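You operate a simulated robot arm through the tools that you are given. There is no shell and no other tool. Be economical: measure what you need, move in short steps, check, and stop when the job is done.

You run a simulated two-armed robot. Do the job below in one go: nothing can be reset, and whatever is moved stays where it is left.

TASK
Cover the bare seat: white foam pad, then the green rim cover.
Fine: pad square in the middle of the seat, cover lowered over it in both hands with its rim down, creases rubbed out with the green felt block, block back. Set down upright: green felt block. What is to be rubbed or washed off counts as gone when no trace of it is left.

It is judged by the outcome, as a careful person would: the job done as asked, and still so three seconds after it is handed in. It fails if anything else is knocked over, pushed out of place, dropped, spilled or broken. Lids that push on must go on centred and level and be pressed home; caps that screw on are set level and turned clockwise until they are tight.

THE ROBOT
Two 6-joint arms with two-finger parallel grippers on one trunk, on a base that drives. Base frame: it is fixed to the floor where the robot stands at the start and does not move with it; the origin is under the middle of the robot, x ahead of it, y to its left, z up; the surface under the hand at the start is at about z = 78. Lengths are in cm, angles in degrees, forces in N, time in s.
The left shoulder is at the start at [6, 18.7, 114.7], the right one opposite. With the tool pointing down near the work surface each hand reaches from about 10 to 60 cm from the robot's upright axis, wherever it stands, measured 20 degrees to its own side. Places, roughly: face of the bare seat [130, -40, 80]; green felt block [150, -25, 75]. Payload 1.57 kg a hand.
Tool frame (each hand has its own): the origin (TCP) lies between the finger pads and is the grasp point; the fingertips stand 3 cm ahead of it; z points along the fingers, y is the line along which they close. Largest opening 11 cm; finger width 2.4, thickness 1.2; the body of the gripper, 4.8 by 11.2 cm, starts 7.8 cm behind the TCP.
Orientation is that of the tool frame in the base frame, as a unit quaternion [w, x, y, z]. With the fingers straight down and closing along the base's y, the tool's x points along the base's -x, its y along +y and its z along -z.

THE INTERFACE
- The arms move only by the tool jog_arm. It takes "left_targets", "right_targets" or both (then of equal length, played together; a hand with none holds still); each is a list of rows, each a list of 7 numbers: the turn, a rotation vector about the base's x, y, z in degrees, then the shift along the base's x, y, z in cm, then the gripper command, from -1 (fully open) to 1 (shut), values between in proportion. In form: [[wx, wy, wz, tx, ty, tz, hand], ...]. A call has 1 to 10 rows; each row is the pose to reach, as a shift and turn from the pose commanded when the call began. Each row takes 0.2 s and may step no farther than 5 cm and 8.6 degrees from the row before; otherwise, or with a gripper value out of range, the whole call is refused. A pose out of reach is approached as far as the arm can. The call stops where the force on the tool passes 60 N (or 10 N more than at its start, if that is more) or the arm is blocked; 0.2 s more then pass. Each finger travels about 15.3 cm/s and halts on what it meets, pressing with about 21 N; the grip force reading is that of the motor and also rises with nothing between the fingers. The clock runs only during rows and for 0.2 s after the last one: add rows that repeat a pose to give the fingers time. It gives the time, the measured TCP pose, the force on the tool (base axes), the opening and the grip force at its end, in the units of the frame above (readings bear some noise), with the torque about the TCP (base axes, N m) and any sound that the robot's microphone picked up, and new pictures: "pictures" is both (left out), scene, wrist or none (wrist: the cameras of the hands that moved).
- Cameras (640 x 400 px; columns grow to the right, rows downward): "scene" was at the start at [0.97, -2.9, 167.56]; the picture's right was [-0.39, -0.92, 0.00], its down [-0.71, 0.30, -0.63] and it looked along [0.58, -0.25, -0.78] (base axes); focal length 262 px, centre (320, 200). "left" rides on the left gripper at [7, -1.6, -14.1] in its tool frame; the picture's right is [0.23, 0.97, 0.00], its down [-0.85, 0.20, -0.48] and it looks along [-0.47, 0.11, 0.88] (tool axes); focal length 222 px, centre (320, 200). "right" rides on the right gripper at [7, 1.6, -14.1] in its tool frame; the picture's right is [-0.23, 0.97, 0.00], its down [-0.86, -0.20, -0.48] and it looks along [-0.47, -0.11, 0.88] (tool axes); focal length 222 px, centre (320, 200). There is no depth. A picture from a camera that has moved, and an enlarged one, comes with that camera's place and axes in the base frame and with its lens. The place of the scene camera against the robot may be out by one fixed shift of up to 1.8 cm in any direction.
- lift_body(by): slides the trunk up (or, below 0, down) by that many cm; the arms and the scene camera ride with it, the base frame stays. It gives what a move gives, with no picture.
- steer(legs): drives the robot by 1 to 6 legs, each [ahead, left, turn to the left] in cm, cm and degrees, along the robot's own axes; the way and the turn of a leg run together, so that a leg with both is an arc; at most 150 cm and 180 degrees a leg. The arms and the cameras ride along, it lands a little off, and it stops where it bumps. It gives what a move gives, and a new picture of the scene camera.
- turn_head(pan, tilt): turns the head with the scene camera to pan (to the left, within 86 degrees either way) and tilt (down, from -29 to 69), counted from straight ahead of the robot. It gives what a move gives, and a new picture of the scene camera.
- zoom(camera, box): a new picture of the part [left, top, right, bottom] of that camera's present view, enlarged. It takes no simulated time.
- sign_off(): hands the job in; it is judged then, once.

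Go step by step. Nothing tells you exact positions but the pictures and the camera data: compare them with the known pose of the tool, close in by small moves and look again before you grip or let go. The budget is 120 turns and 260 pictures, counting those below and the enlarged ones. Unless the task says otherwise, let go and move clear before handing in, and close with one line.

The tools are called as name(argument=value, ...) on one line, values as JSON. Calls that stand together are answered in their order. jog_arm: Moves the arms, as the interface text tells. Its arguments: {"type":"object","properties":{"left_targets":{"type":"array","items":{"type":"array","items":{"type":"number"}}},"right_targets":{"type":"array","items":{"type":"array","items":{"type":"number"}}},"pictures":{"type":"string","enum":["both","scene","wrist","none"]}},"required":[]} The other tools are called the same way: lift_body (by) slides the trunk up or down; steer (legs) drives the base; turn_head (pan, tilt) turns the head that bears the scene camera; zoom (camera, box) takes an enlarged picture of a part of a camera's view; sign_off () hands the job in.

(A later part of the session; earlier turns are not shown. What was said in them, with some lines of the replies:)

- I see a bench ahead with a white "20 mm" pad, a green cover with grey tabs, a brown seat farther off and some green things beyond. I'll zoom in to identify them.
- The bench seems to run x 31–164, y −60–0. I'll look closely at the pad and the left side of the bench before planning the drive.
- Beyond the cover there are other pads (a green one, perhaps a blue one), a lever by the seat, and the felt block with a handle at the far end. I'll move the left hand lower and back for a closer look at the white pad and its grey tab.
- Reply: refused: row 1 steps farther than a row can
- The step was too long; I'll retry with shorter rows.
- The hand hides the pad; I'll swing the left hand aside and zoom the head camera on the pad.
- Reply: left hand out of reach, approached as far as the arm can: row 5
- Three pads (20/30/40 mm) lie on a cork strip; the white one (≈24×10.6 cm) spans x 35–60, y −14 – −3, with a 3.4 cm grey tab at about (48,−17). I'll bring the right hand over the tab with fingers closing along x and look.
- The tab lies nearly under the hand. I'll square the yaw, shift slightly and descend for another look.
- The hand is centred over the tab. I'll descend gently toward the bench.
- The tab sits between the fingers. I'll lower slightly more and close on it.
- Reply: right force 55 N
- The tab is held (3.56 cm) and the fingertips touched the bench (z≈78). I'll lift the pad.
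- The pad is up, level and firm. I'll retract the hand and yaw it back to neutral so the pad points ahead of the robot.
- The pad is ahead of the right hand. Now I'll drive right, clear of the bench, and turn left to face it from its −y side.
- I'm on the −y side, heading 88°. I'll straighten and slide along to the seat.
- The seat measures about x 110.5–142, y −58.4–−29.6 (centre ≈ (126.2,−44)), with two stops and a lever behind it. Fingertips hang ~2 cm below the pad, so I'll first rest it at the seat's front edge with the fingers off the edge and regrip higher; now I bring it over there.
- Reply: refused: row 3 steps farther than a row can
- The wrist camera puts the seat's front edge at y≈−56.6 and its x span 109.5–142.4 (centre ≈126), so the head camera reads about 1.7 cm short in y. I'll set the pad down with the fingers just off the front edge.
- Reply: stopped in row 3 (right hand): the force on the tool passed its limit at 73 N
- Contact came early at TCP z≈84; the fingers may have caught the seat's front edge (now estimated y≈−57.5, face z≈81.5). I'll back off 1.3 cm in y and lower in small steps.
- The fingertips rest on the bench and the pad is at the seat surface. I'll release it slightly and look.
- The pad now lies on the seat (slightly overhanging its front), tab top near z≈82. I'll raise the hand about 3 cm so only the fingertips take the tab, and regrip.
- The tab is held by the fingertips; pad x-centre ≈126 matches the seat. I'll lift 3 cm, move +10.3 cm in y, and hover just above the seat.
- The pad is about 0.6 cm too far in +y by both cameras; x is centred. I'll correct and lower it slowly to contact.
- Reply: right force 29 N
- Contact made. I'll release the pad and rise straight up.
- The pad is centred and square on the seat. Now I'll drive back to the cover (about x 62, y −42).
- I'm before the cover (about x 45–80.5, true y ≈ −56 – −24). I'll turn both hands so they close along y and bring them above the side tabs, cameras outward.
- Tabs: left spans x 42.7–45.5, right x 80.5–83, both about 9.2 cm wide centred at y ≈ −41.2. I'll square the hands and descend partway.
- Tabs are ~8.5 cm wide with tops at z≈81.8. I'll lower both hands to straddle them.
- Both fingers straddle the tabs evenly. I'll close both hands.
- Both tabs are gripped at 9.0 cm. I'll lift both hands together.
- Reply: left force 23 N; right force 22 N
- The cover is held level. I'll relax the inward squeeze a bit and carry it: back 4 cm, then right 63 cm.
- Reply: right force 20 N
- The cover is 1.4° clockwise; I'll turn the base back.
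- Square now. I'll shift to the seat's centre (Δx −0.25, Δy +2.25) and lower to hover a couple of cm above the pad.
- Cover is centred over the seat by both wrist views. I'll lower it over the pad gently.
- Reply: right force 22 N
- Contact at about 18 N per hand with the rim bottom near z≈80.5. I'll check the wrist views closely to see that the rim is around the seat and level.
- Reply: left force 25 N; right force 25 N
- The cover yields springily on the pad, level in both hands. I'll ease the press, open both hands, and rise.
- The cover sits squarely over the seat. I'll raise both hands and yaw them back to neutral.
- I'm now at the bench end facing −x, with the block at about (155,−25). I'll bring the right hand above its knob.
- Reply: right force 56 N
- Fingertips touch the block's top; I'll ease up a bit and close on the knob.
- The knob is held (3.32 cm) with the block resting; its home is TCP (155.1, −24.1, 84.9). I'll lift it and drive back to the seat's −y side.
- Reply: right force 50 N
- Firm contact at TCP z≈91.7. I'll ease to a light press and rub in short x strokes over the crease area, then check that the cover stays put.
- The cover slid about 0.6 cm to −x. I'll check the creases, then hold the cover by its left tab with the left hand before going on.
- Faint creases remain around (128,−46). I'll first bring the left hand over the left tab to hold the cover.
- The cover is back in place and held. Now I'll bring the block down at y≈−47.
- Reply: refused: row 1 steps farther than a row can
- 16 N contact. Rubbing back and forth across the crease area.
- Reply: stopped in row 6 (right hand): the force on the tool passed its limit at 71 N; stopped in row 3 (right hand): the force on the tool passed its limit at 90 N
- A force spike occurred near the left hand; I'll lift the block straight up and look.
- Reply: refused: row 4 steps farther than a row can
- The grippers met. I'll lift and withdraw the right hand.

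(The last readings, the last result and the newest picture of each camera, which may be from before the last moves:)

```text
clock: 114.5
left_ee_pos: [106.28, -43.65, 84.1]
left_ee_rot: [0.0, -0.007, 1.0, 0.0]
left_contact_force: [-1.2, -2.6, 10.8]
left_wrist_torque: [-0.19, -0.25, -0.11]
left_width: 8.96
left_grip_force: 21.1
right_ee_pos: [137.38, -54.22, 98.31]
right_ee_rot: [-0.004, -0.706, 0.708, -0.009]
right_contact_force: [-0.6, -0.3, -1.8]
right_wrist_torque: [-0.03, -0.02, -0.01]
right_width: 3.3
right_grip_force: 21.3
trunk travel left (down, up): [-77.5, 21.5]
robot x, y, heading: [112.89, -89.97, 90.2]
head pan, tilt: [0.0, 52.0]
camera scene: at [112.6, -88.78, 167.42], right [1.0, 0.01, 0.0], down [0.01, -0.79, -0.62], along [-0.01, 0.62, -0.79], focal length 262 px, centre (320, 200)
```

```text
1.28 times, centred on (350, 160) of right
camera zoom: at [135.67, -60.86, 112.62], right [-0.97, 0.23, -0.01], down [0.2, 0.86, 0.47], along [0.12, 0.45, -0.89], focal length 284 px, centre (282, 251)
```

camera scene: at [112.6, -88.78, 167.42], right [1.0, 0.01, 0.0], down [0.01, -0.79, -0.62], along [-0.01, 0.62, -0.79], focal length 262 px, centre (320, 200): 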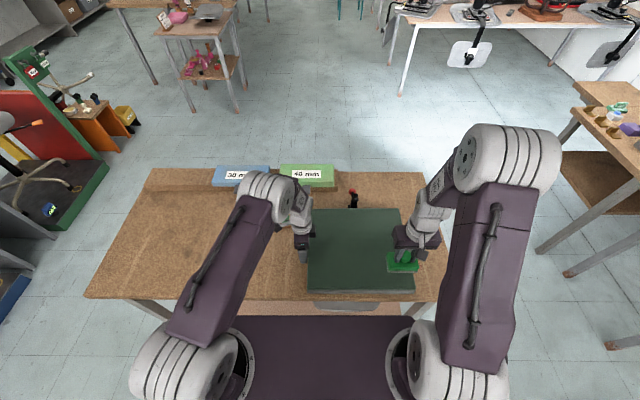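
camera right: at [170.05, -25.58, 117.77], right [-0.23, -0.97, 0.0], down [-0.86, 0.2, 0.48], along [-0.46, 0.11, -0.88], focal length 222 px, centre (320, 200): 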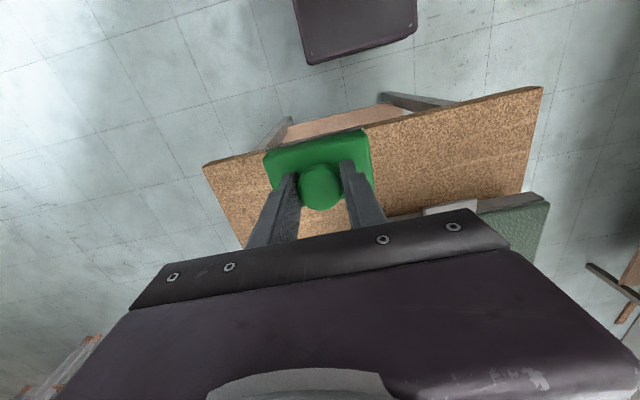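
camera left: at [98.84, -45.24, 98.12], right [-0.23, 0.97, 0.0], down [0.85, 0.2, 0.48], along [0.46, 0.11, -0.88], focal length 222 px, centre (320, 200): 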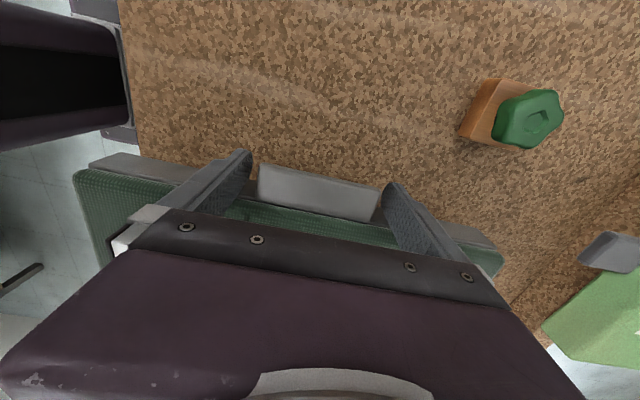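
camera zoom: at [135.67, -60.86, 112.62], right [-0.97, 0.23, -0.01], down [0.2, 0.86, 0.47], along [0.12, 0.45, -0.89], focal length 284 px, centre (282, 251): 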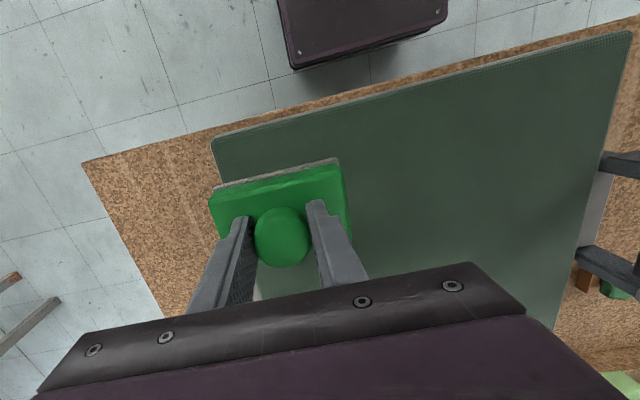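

No creases remain visible. I'll nudge the cover back by 0.3 cm with the left hand, then release it and rise.

jog_arm(left_targets=[[0, 0, -0.5, 0.15, 0, 0, 0.1], [0, 0, -0.5, 0.3, 0, 0, 0.1], [0, 0, -0.5, 0.3, 0, 0, 0.1], [0, 0, -0.5, 0.2, 0, 0, -0.5], [0, 0, -0.5, 0.2, 0, 0, -1], [0, 0, -0.5, 0.2, 0, 0, -1], [0, 0, -0.5, 0, 0, 4, -1], [0, 0, -0.5, 0, 0, 8, -1], [0, 0, -0.5, 0, 0, 12, -1], [0, 0, -0.5, -2, 0, 16, -1]], pictures="both")

zoom(camera="scene", box=[290, 190, 430, 300])

zoom(camera="left", box=[120, 60, 520, 260])

```text
clock: 116.7
left_ee_pos: [104.24, -44.02, 100.01]
left_ee_rot: [0.001, -0.002, 1.0, 0.0]
left_contact_force: [0.1, -0.2, 0.6]
left_wrist_torque: [0.03, 0.02, 0.03]
left_width: 11.0
left_grip_force: 0.0
right_ee_pos: [137.23, -54.05, 98.34]
right_ee_rot: [-0.003, -0.705, 0.709, -0.008]
right_contact_force: [1.1, -0.4, -0.7]
right_wrist_torque: [0.03, 0.0, 0.0]
right_width: 3.31
right_grip_force: 20.9
trunk travel left (down, up): [-77.5, 21.5]
robot x, y, heading: [112.32, -90.47, 90.4]
head pan, tilt: [0.0, 52.0]
camera scene: at [112.38, -88.69, 167.42], right [1.0, 0.01, 0.0], down [0.01, -0.79, -0.62], along [-0.01, 0.62, -0.79], focal length 262 px, centre (320, 200)
camera left: at [97.26, -45.54, 114.08], right [-0.23, 0.97, 0.0], down [0.85, 0.2, 0.48], along [0.47, 0.11, -0.88], focal length 222 px, centre (320, 200)
```

scene: 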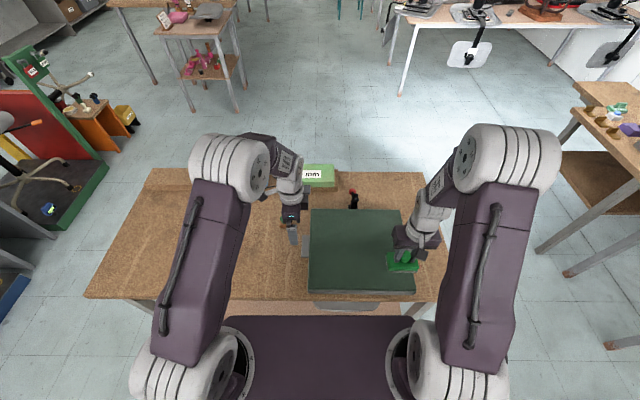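
left: 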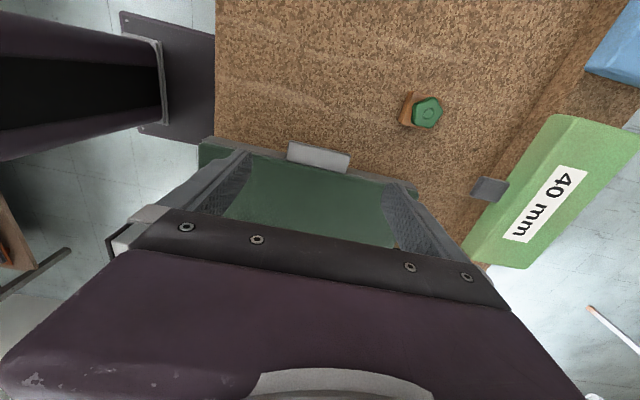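

```text
3.64 times, centred on (360, 245) of scene
camera zoom: at [112.38, -88.69, 167.42], right [1.0, 0.01, 0.0], down [0.01, -0.79, -0.62], along [-0.01, 0.62, -0.79], focal length 952 px, centre (174, 36)
```

zoom: 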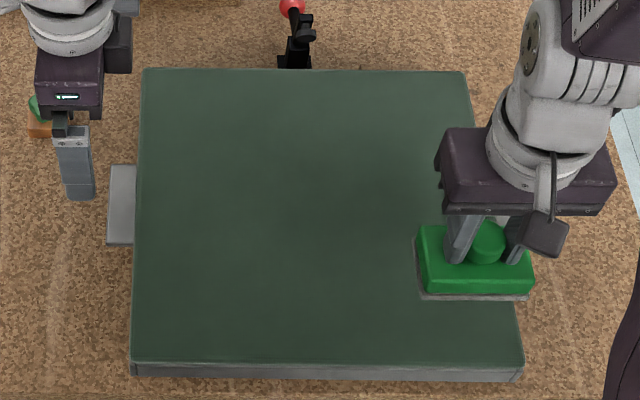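

```text
1.60 times, centred on (320, 160) of left
camera zoom: at [97.26, -45.54, 114.08], right [-0.23, 0.97, 0.0], down [0.85, 0.2, 0.48], along [0.47, 0.11, -0.88], focal length 355 px, centre (320, 264)
```

zoom: 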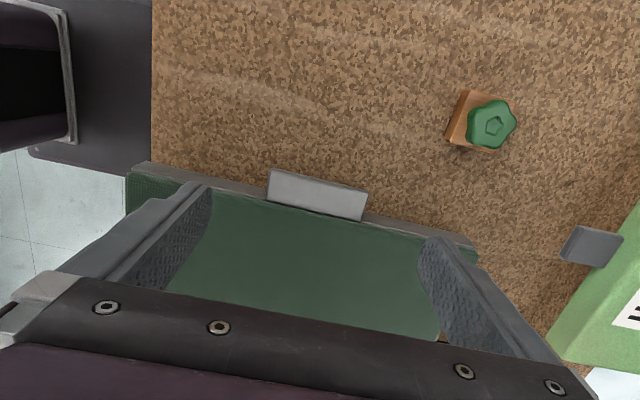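

Cover looks square, level and smooth. I'll level the block in the right hand, draw the left hand back, and drive to the bench end to return the block.

jog_arm(left_targets=[[0, 0, 0, 0, -4, 2, -1], [0, 0, 0, 0, -8, 3, -1], [0, 0, 0, 0, -12, 3, -1], [0, 0, 0, 0, -16, 3, -1]], right_targets=[[0.5, 0.2, 0.1, 0, 0, 2, 0.8], [1, 0.4, 0.2, 0, 0, 4, 0.8], [1, 0.4, 0.2, 0, 0, 5, 0.8], [1, 0.4, 0.2, 0, 0, 5, 0.8]], pictures="none")

steer(legs=[[-4, 0, -0.4], [0, -85.5, 0], [0, 0, 90], [0, -53, 0]])

```text
clock: 117.7
left_ee_pos: [104.38, -59.87, 103.08]
left_ee_rot: [-0.001, -0.001, 1.0, 0.002]
left_contact_force: [-0.3, -1.1, 0.7]
left_wrist_torque: [0.04, 0.01, -0.03]
left_width: 11.01
left_grip_force: 0.0
right_ee_pos: [137.19, -53.97, 103.26]
right_ee_rot: [0.002, -0.706, 0.708, 0.0]
right_contact_force: [0.4, 0.4, -0.6]
right_wrist_torque: [0.03, 0.03, -0.03]
right_width: 3.33
right_grip_force: 21.3
trunk travel left (down, up): [-77.5, 21.5]
robot x, y, heading: [112.26, -90.11, 90.5]
head pan, tilt: [0.0, 52.0]
```

```text
clock: 129.4
left_ee_pos: [163.83, -48.82, 103.02]
left_ee_rot: [-0.001, 0.724, -0.69, 0.0]
left_contact_force: [0.7, -0.3, 0.1]
left_wrist_torque: [0.0, 0.01, 0.01]
left_width: 11.01
left_grip_force: 0.0
right_ee_pos: [156.76, -16.16, 103.3]
right_ee_rot: [-0.001, 1.0, 0.02, 0.001]
right_contact_force: [-0.2, -0.4, -1.0]
right_wrist_torque: [-0.02, -0.01, 0.03]
right_width: 3.33
right_grip_force: 21.3
trunk travel left (down, up): [-77.5, 21.5]
robot x, y, heading: [194.06, -39.11, -176.7]
head pan, tilt: [0.0, 52.0]
camera scene: at [192.59, -39.21, 167.42], right [-0.05, 1.0, 0.0], down [0.79, 0.04, -0.62], along [-0.61, -0.03, -0.79], focal length 262 px, centre (320, 200)
```

scene: 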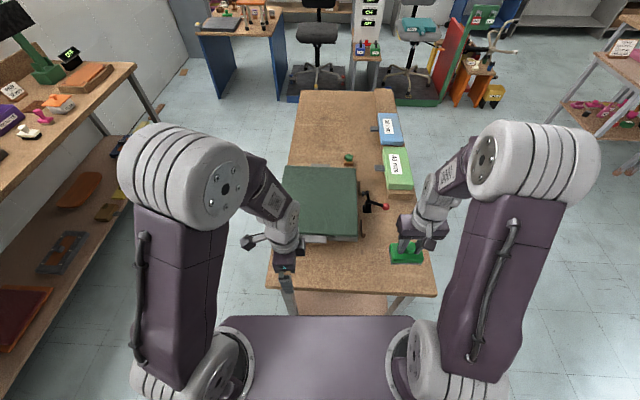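

I'm back at the bench end. I'll square the hand and move over the block's home at (155.1,−24.1), then descend.

jog_arm(right_targets=[[0, 0, -1.2, -0.8, -4, 0, 0.8], [0, 0, -2.3, -1.6, -7.9, 0, 0.8], [0, 0, -2.3, -1.6, -7.9, -4, 0.8], [0, 0, -2.3, -1.6, -7.9, -8, 0.8], [0, 0, -2.3, -1.6, -7.9, -12, 0.8], [0, 0, -2.3, -1.6, -7.9, -15, 0.8]])

zoom(camera="scene", box=[340, 210, 440, 290])

```text
clock: 130.8
left_ee_pos: [163.86, -48.64, 103.01]
left_ee_rot: [0.001, 0.723, -0.691, 0.0]
left_contact_force: [-0.1, -0.1, 0.0]
left_wrist_torque: [0.0, 0.0, 0.01]
left_width: 11.01
left_grip_force: 0.0
right_ee_pos: [155.42, -23.78, 88.47]
right_ee_rot: [0.0, 1.0, 0.001, 0.0]
right_contact_force: [0.7, 0.6, -1.9]
right_wrist_torque: [0.0, 0.0, 0.0]
right_width: 3.32
right_grip_force: 20.4
trunk travel left (down, up): [-77.5, 21.5]
robot x, y, heading: [194.37, -39.24, -176.8]
head pan, tilt: [0.0, 52.0]
camera scene: at [192.47, -39.02, 167.42], right [-0.05, 1.0, 0.0], down [0.79, 0.04, -0.61], along [-0.61, -0.03, -0.79], focal length 262 px, centre (320, 200)
camera right: at [162.4, -25.17, 102.7], right [-0.23, -0.97, 0.0], down [-0.86, 0.2, 0.48], along [-0.46, 0.11, -0.88], focal length 222 px, centre (320, 200)
```

scene: 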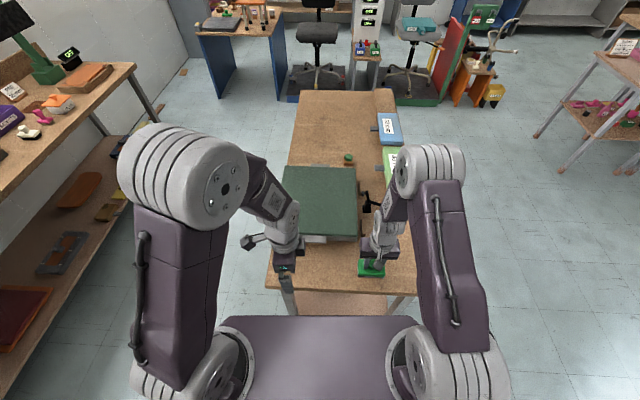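
right: 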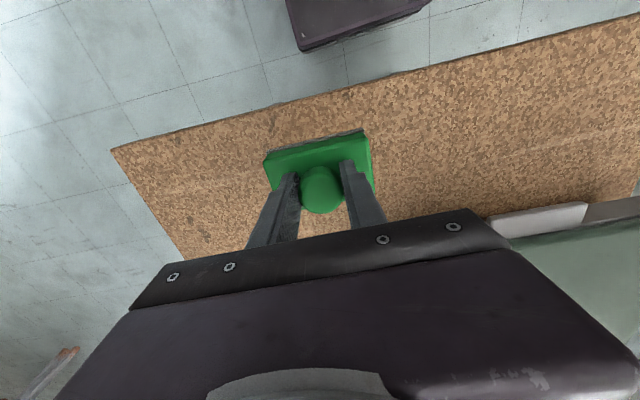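

```text
5.00 times, centred on (390, 250) of scene
camera zoom: at [192.47, -39.02, 167.42], right [-0.05, 1.0, 0.0], down [0.79, 0.04, -0.61], along [-0.61, -0.03, -0.79], focal length 1309 px, centre (-30, -50)
```

zoom: 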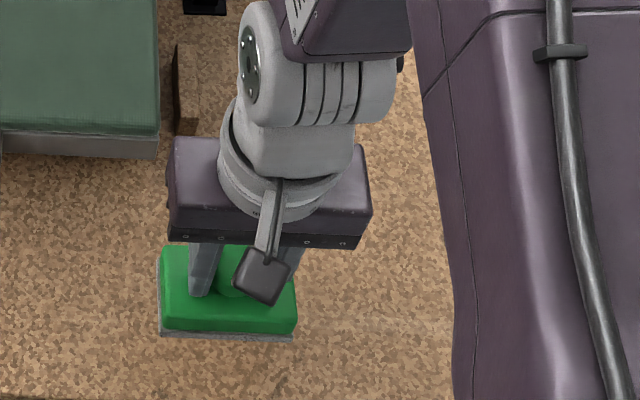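

jog_arm(right_targets=[[0, 0, 0, -0.25, -0.3, -1.5, 0.8], [0, 0, 0, -0.25, -0.3, -2.6, 0.8], [0, 0, 0, -0.25, -0.3, -3.1, 0.8], [0, 0, 0, -0.25, -0.3, -3.5, 0.8], [0, 0, 0, -0.25, -0.3, -3.5, 0.8]], pictures="none")

```text
clock: 132.1
left_ee_pos: [163.93, -48.74, 102.94]
left_ee_rot: [0.0, 0.723, -0.69, 0.0]
left_contact_force: [-0.1, -0.3, -0.9]
left_wrist_torque: [0.02, 0.0, 0.01]
left_width: 11.01
left_grip_force: 0.1
right_ee_pos: [155.05, -24.2, 84.71]
right_ee_rot: [-0.001, 1.0, 0.0, 0.001]
right_contact_force: [-0.5, 0.2, -0.8]
right_wrist_torque: [0.0, -0.01, 0.02]
right_width: 3.3
right_grip_force: 21.5
trunk travel left (down, up): [-77.5, 21.5]
robot x, y, heading: [194.47, -39.18, -177.1]
head pan, tilt: [0.0, 52.0]
```

No contact yet; lowering in tiny steps.

jog_arm(right_targets=[[0, 0, 0, 0, 0, -0.15, 0.8], [0, 0, 0, 0, 0, -0.25, 0.8], [0, 0, 0, 0, 0, -0.35, 0.8]], pictures="none")

```text
clock: 132.8
left_ee_pos: [163.89, -48.7, 103.03]
left_ee_rot: [0.0, 0.723, -0.691, 0.0]
left_contact_force: [0.4, 0.5, 0.5]
left_wrist_torque: [-0.01, -0.01, -0.02]
left_width: 11.0
left_grip_force: 0.0
right_ee_pos: [155.02, -24.21, 84.55]
right_ee_rot: [0.0, 1.0, 0.001, 0.001]
right_contact_force: [-0.8, 1.7, 2.6]
right_wrist_torque: [-0.09, -0.09, 0.02]
right_width: 3.27
right_grip_force: 20.9
trunk travel left (down, up): [-77.5, 21.5]
robot x, y, heading: [194.28, -38.84, -177.0]
head pan, tilt: [0.0, 52.0]
```

Contact (≈3–4 N). I'll release and rise.

jog_arm(right_targets=[[0, 0, 0, 0, 0, -0.05, 0.8], [0, 0, 0, 0, 0, 0, 0.3], [0, 0, 0, 0, 0, 0, -0.1], [0, 0, 0, 0, 0, 0, -0.1], [0, 0, 0, 0, 0, 2, -0.1], [0, 0, 0, 0, 0, 5, -0.1], [0, 0, 0, 0, 0, 9, -0.1], [0, 0, 0, 0, 0, 13, -0.1], [0, 0, 0, 4, 2, 15, -0.1], [0, 0, 0, 8, 4, 17, -0.1]])

zoom(camera="scene", box=[340, 210, 440, 290])

zoom(camera="scene", box=[260, 150, 400, 260])

```text
clock: 135.1
left_ee_pos: [164.05, -48.71, 103.04]
left_ee_rot: [0.001, 0.723, -0.69, 0.0]
left_contact_force: [1.2, 0.7, 0.1]
left_wrist_torque: [0.0, 0.0, 0.02]
left_width: 11.0
left_grip_force: 0.1
right_ee_pos: [163.24, -20.05, 101.22]
right_ee_rot: [-0.001, 1.0, 0.001, 0.0]
right_contact_force: [-0.5, 0.4, 0.0]
right_wrist_torque: [-0.02, 0.0, -0.01]
right_width: 6.04
right_grip_force: 0.1
trunk travel left (down, up): [-77.5, 21.5]
robot x, y, heading: [194.17, -39.01, -177.0]
head pan, tilt: [0.0, 52.0]
camera scene: at [192.86, -39.03, 167.42], right [-0.05, 1.0, 0.0], down [0.79, 0.04, -0.62], along [-0.62, -0.03, -0.79], focal length 262 px, centre (320, 200)
camera right: at [170.14, -21.66, 115.41], right [-0.23, -0.97, 0.0], down [-0.86, 0.2, 0.48], along [-0.47, 0.11, -0.88], focal length 222 px, centre (320, 200)
```

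scene: 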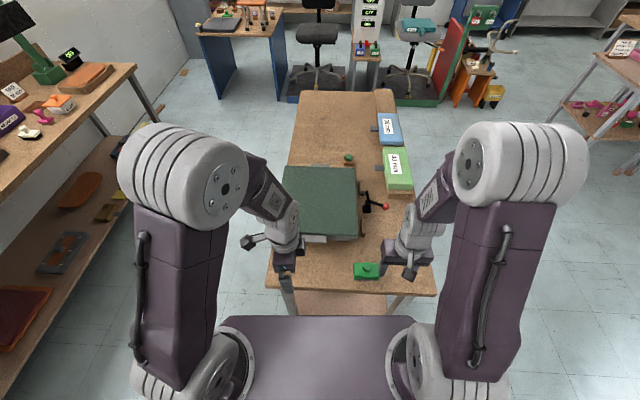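
right: 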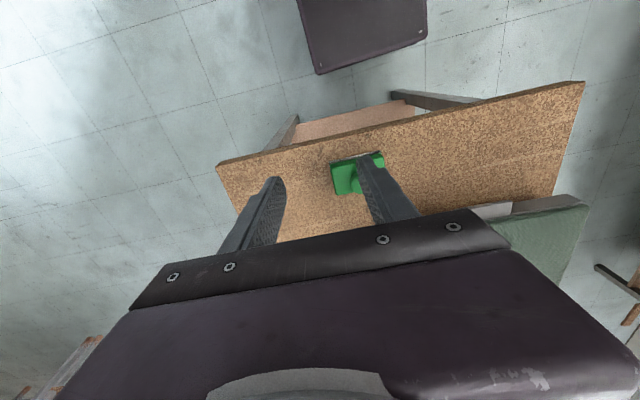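

```text
5.00 times, centred on (390, 250) of scene
camera zoom: at [192.86, -39.03, 167.42], right [-0.05, 1.0, 0.0], down [0.79, 0.04, -0.62], along [-0.62, -0.03, -0.79], focal length 1309 px, centre (-30, -50)
```

zoom: 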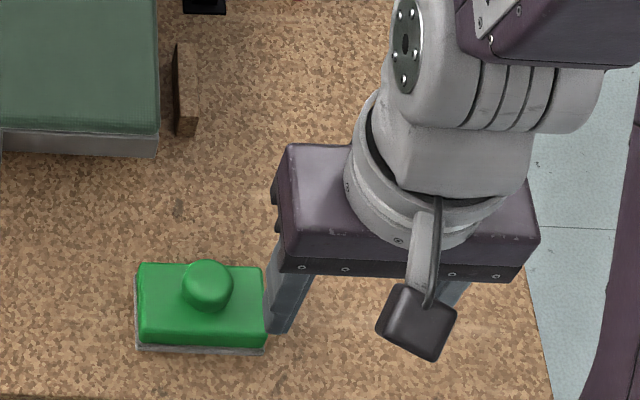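

```text
3.64 times, centred on (330, 205) of scene
camera zoom: at [192.86, -39.03, 167.42], right [-0.05, 1.0, 0.0], down [0.79, 0.04, -0.62], along [-0.62, -0.03, -0.79], focal length 952 px, centre (284, 182)
```

zoom: 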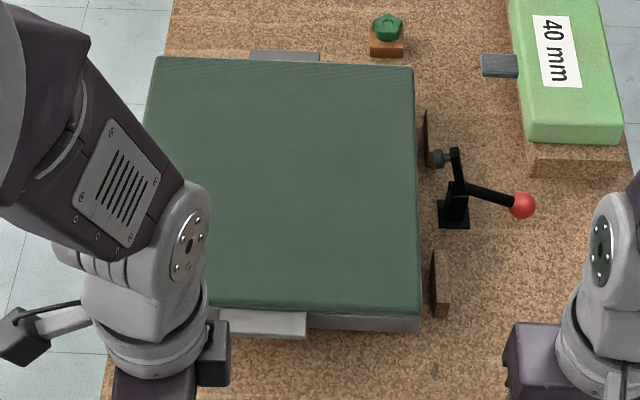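

The block is back upright. I'll back away and take one last look at the whole cover.

steer(legs=[[-18, 0, 0], [0, 30, 0]])

turn_head(pan=-18, tilt=45)

```text
clock: 138.2
left_ee_pos: [183.37, -77.14, 103.09]
left_ee_rot: [0.0, 0.725, -0.689, 0.0]
left_contact_force: [0.2, -0.1, -0.9]
left_wrist_torque: [-0.02, 0.02, 0.01]
left_width: 11.0
left_grip_force: 0.1
right_ee_pos: [182.46, -48.66, 101.07]
right_ee_rot: [0.0, 1.0, 0.002, 0.001]
right_contact_force: [-0.3, 0.7, 0.8]
right_wrist_torque: [-0.02, 0.0, 0.0]
right_width: 6.05
right_grip_force: 0.0
trunk travel left (down, up): [-77.5, 21.5]
robot x, y, heading: [213.66, -68.02, -176.8]
head pan, tilt: [0.0, 52.0]
camera scene: at [212.17, -67.37, 167.42], right [-0.06, 1.0, 0.0], down [0.79, 0.04, -0.62], along [-0.61, -0.04, -0.79], focal length 262 px, centre (320, 200)
```

scene: 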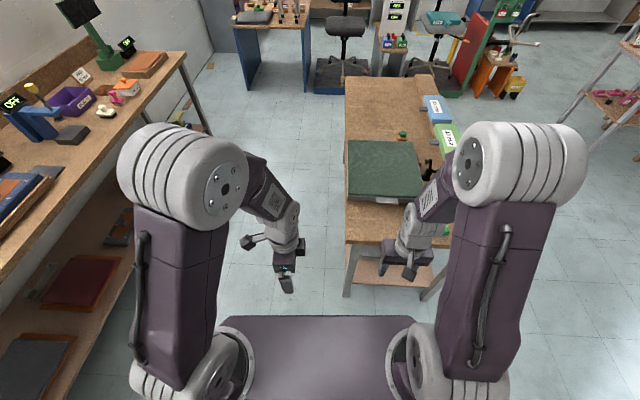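

```text
clock: 139.0
left_ee_pos: [183.47, -77.31, 103.07]
left_ee_rot: [0.001, 0.725, -0.689, 0.0]
left_contact_force: [0.3, -0.7, -0.4]
left_wrist_torque: [0.01, 0.01, 0.02]
left_width: 10.97
left_grip_force: 0.0
right_ee_pos: [182.4, -48.75, 101.22]
right_ee_rot: [-0.001, 1.0, 0.002, 0.002]
right_contact_force: [1.0, -0.2, -0.2]
right_wrist_torque: [0.02, 0.0, 0.03]
right_width: 6.05
right_grip_force: 0.0
trunk travel left (down, up): [-77.5, 21.5]
robot x, y, heading: [213.6, -67.67, -176.9]
head pan, tilt: [-18.0, 45.0]
camera scene: at [211.85, -65.16, 168.38], right [0.25, 0.97, 0.0], down [0.68, -0.18, -0.71], along [-0.68, 0.18, -0.71], focal length 262 px, centre (320, 200)
```

scene: 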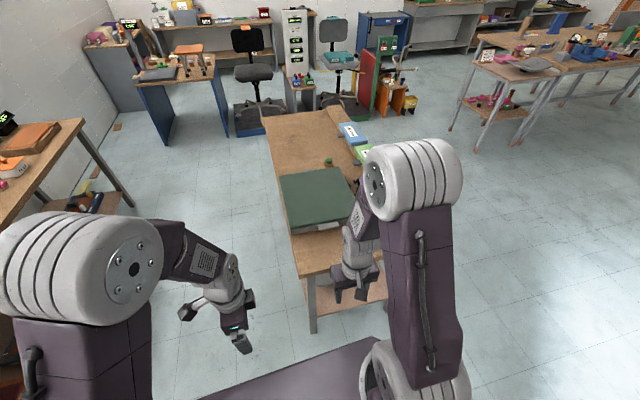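

zoom(camera="scene", box=[270, 155, 370, 245])

zoom(camera="scene", box=[285, 170, 350, 215])

```text
4.44 times, centred on (320, 200) of scene
camera zoom: at [211.85, -65.16, 168.38], right [0.25, 0.97, 0.0], down [0.68, -0.18, -0.71], along [-0.68, 0.18, -0.71], focal length 1164 px, centre (320, 200)
```

zoom: 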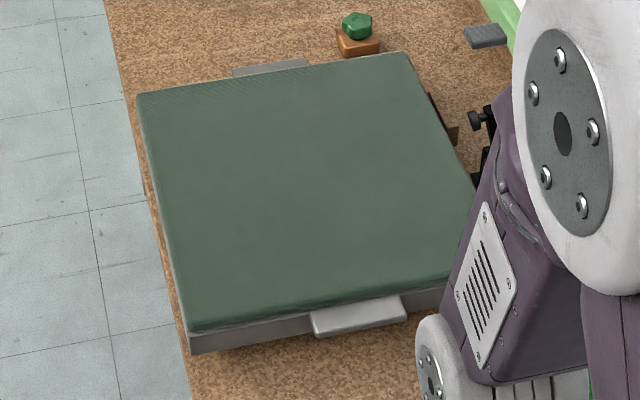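

```text
8.89 times, centred on (318, 192) of scene
camera zoom: at [211.85, -65.16, 168.38], right [0.25, 0.97, 0.0], down [0.68, -0.18, -0.71], along [-0.68, 0.18, -0.71], focal length 2328 px, centre (342, 267)
```

zoom: 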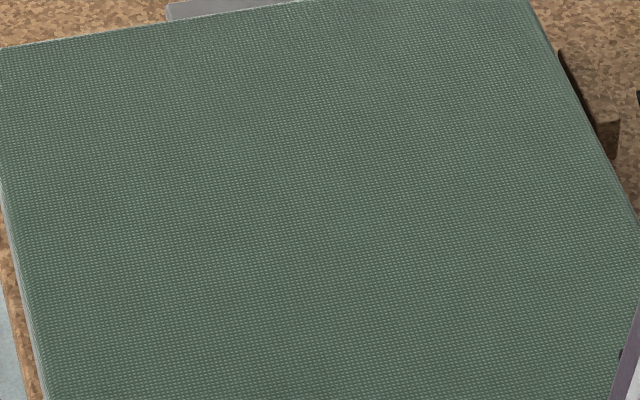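

The cover is smooth, level and centred over the seat. The felt block stands upright at its place and both hands are clear, so I'm handing in.

sign_off()

```text
The job is handed in.
```

The job is handed in: the white pad is centred under the green cover, the creases are rubbed out with no trace visible, and the felt block is back upright in its place.
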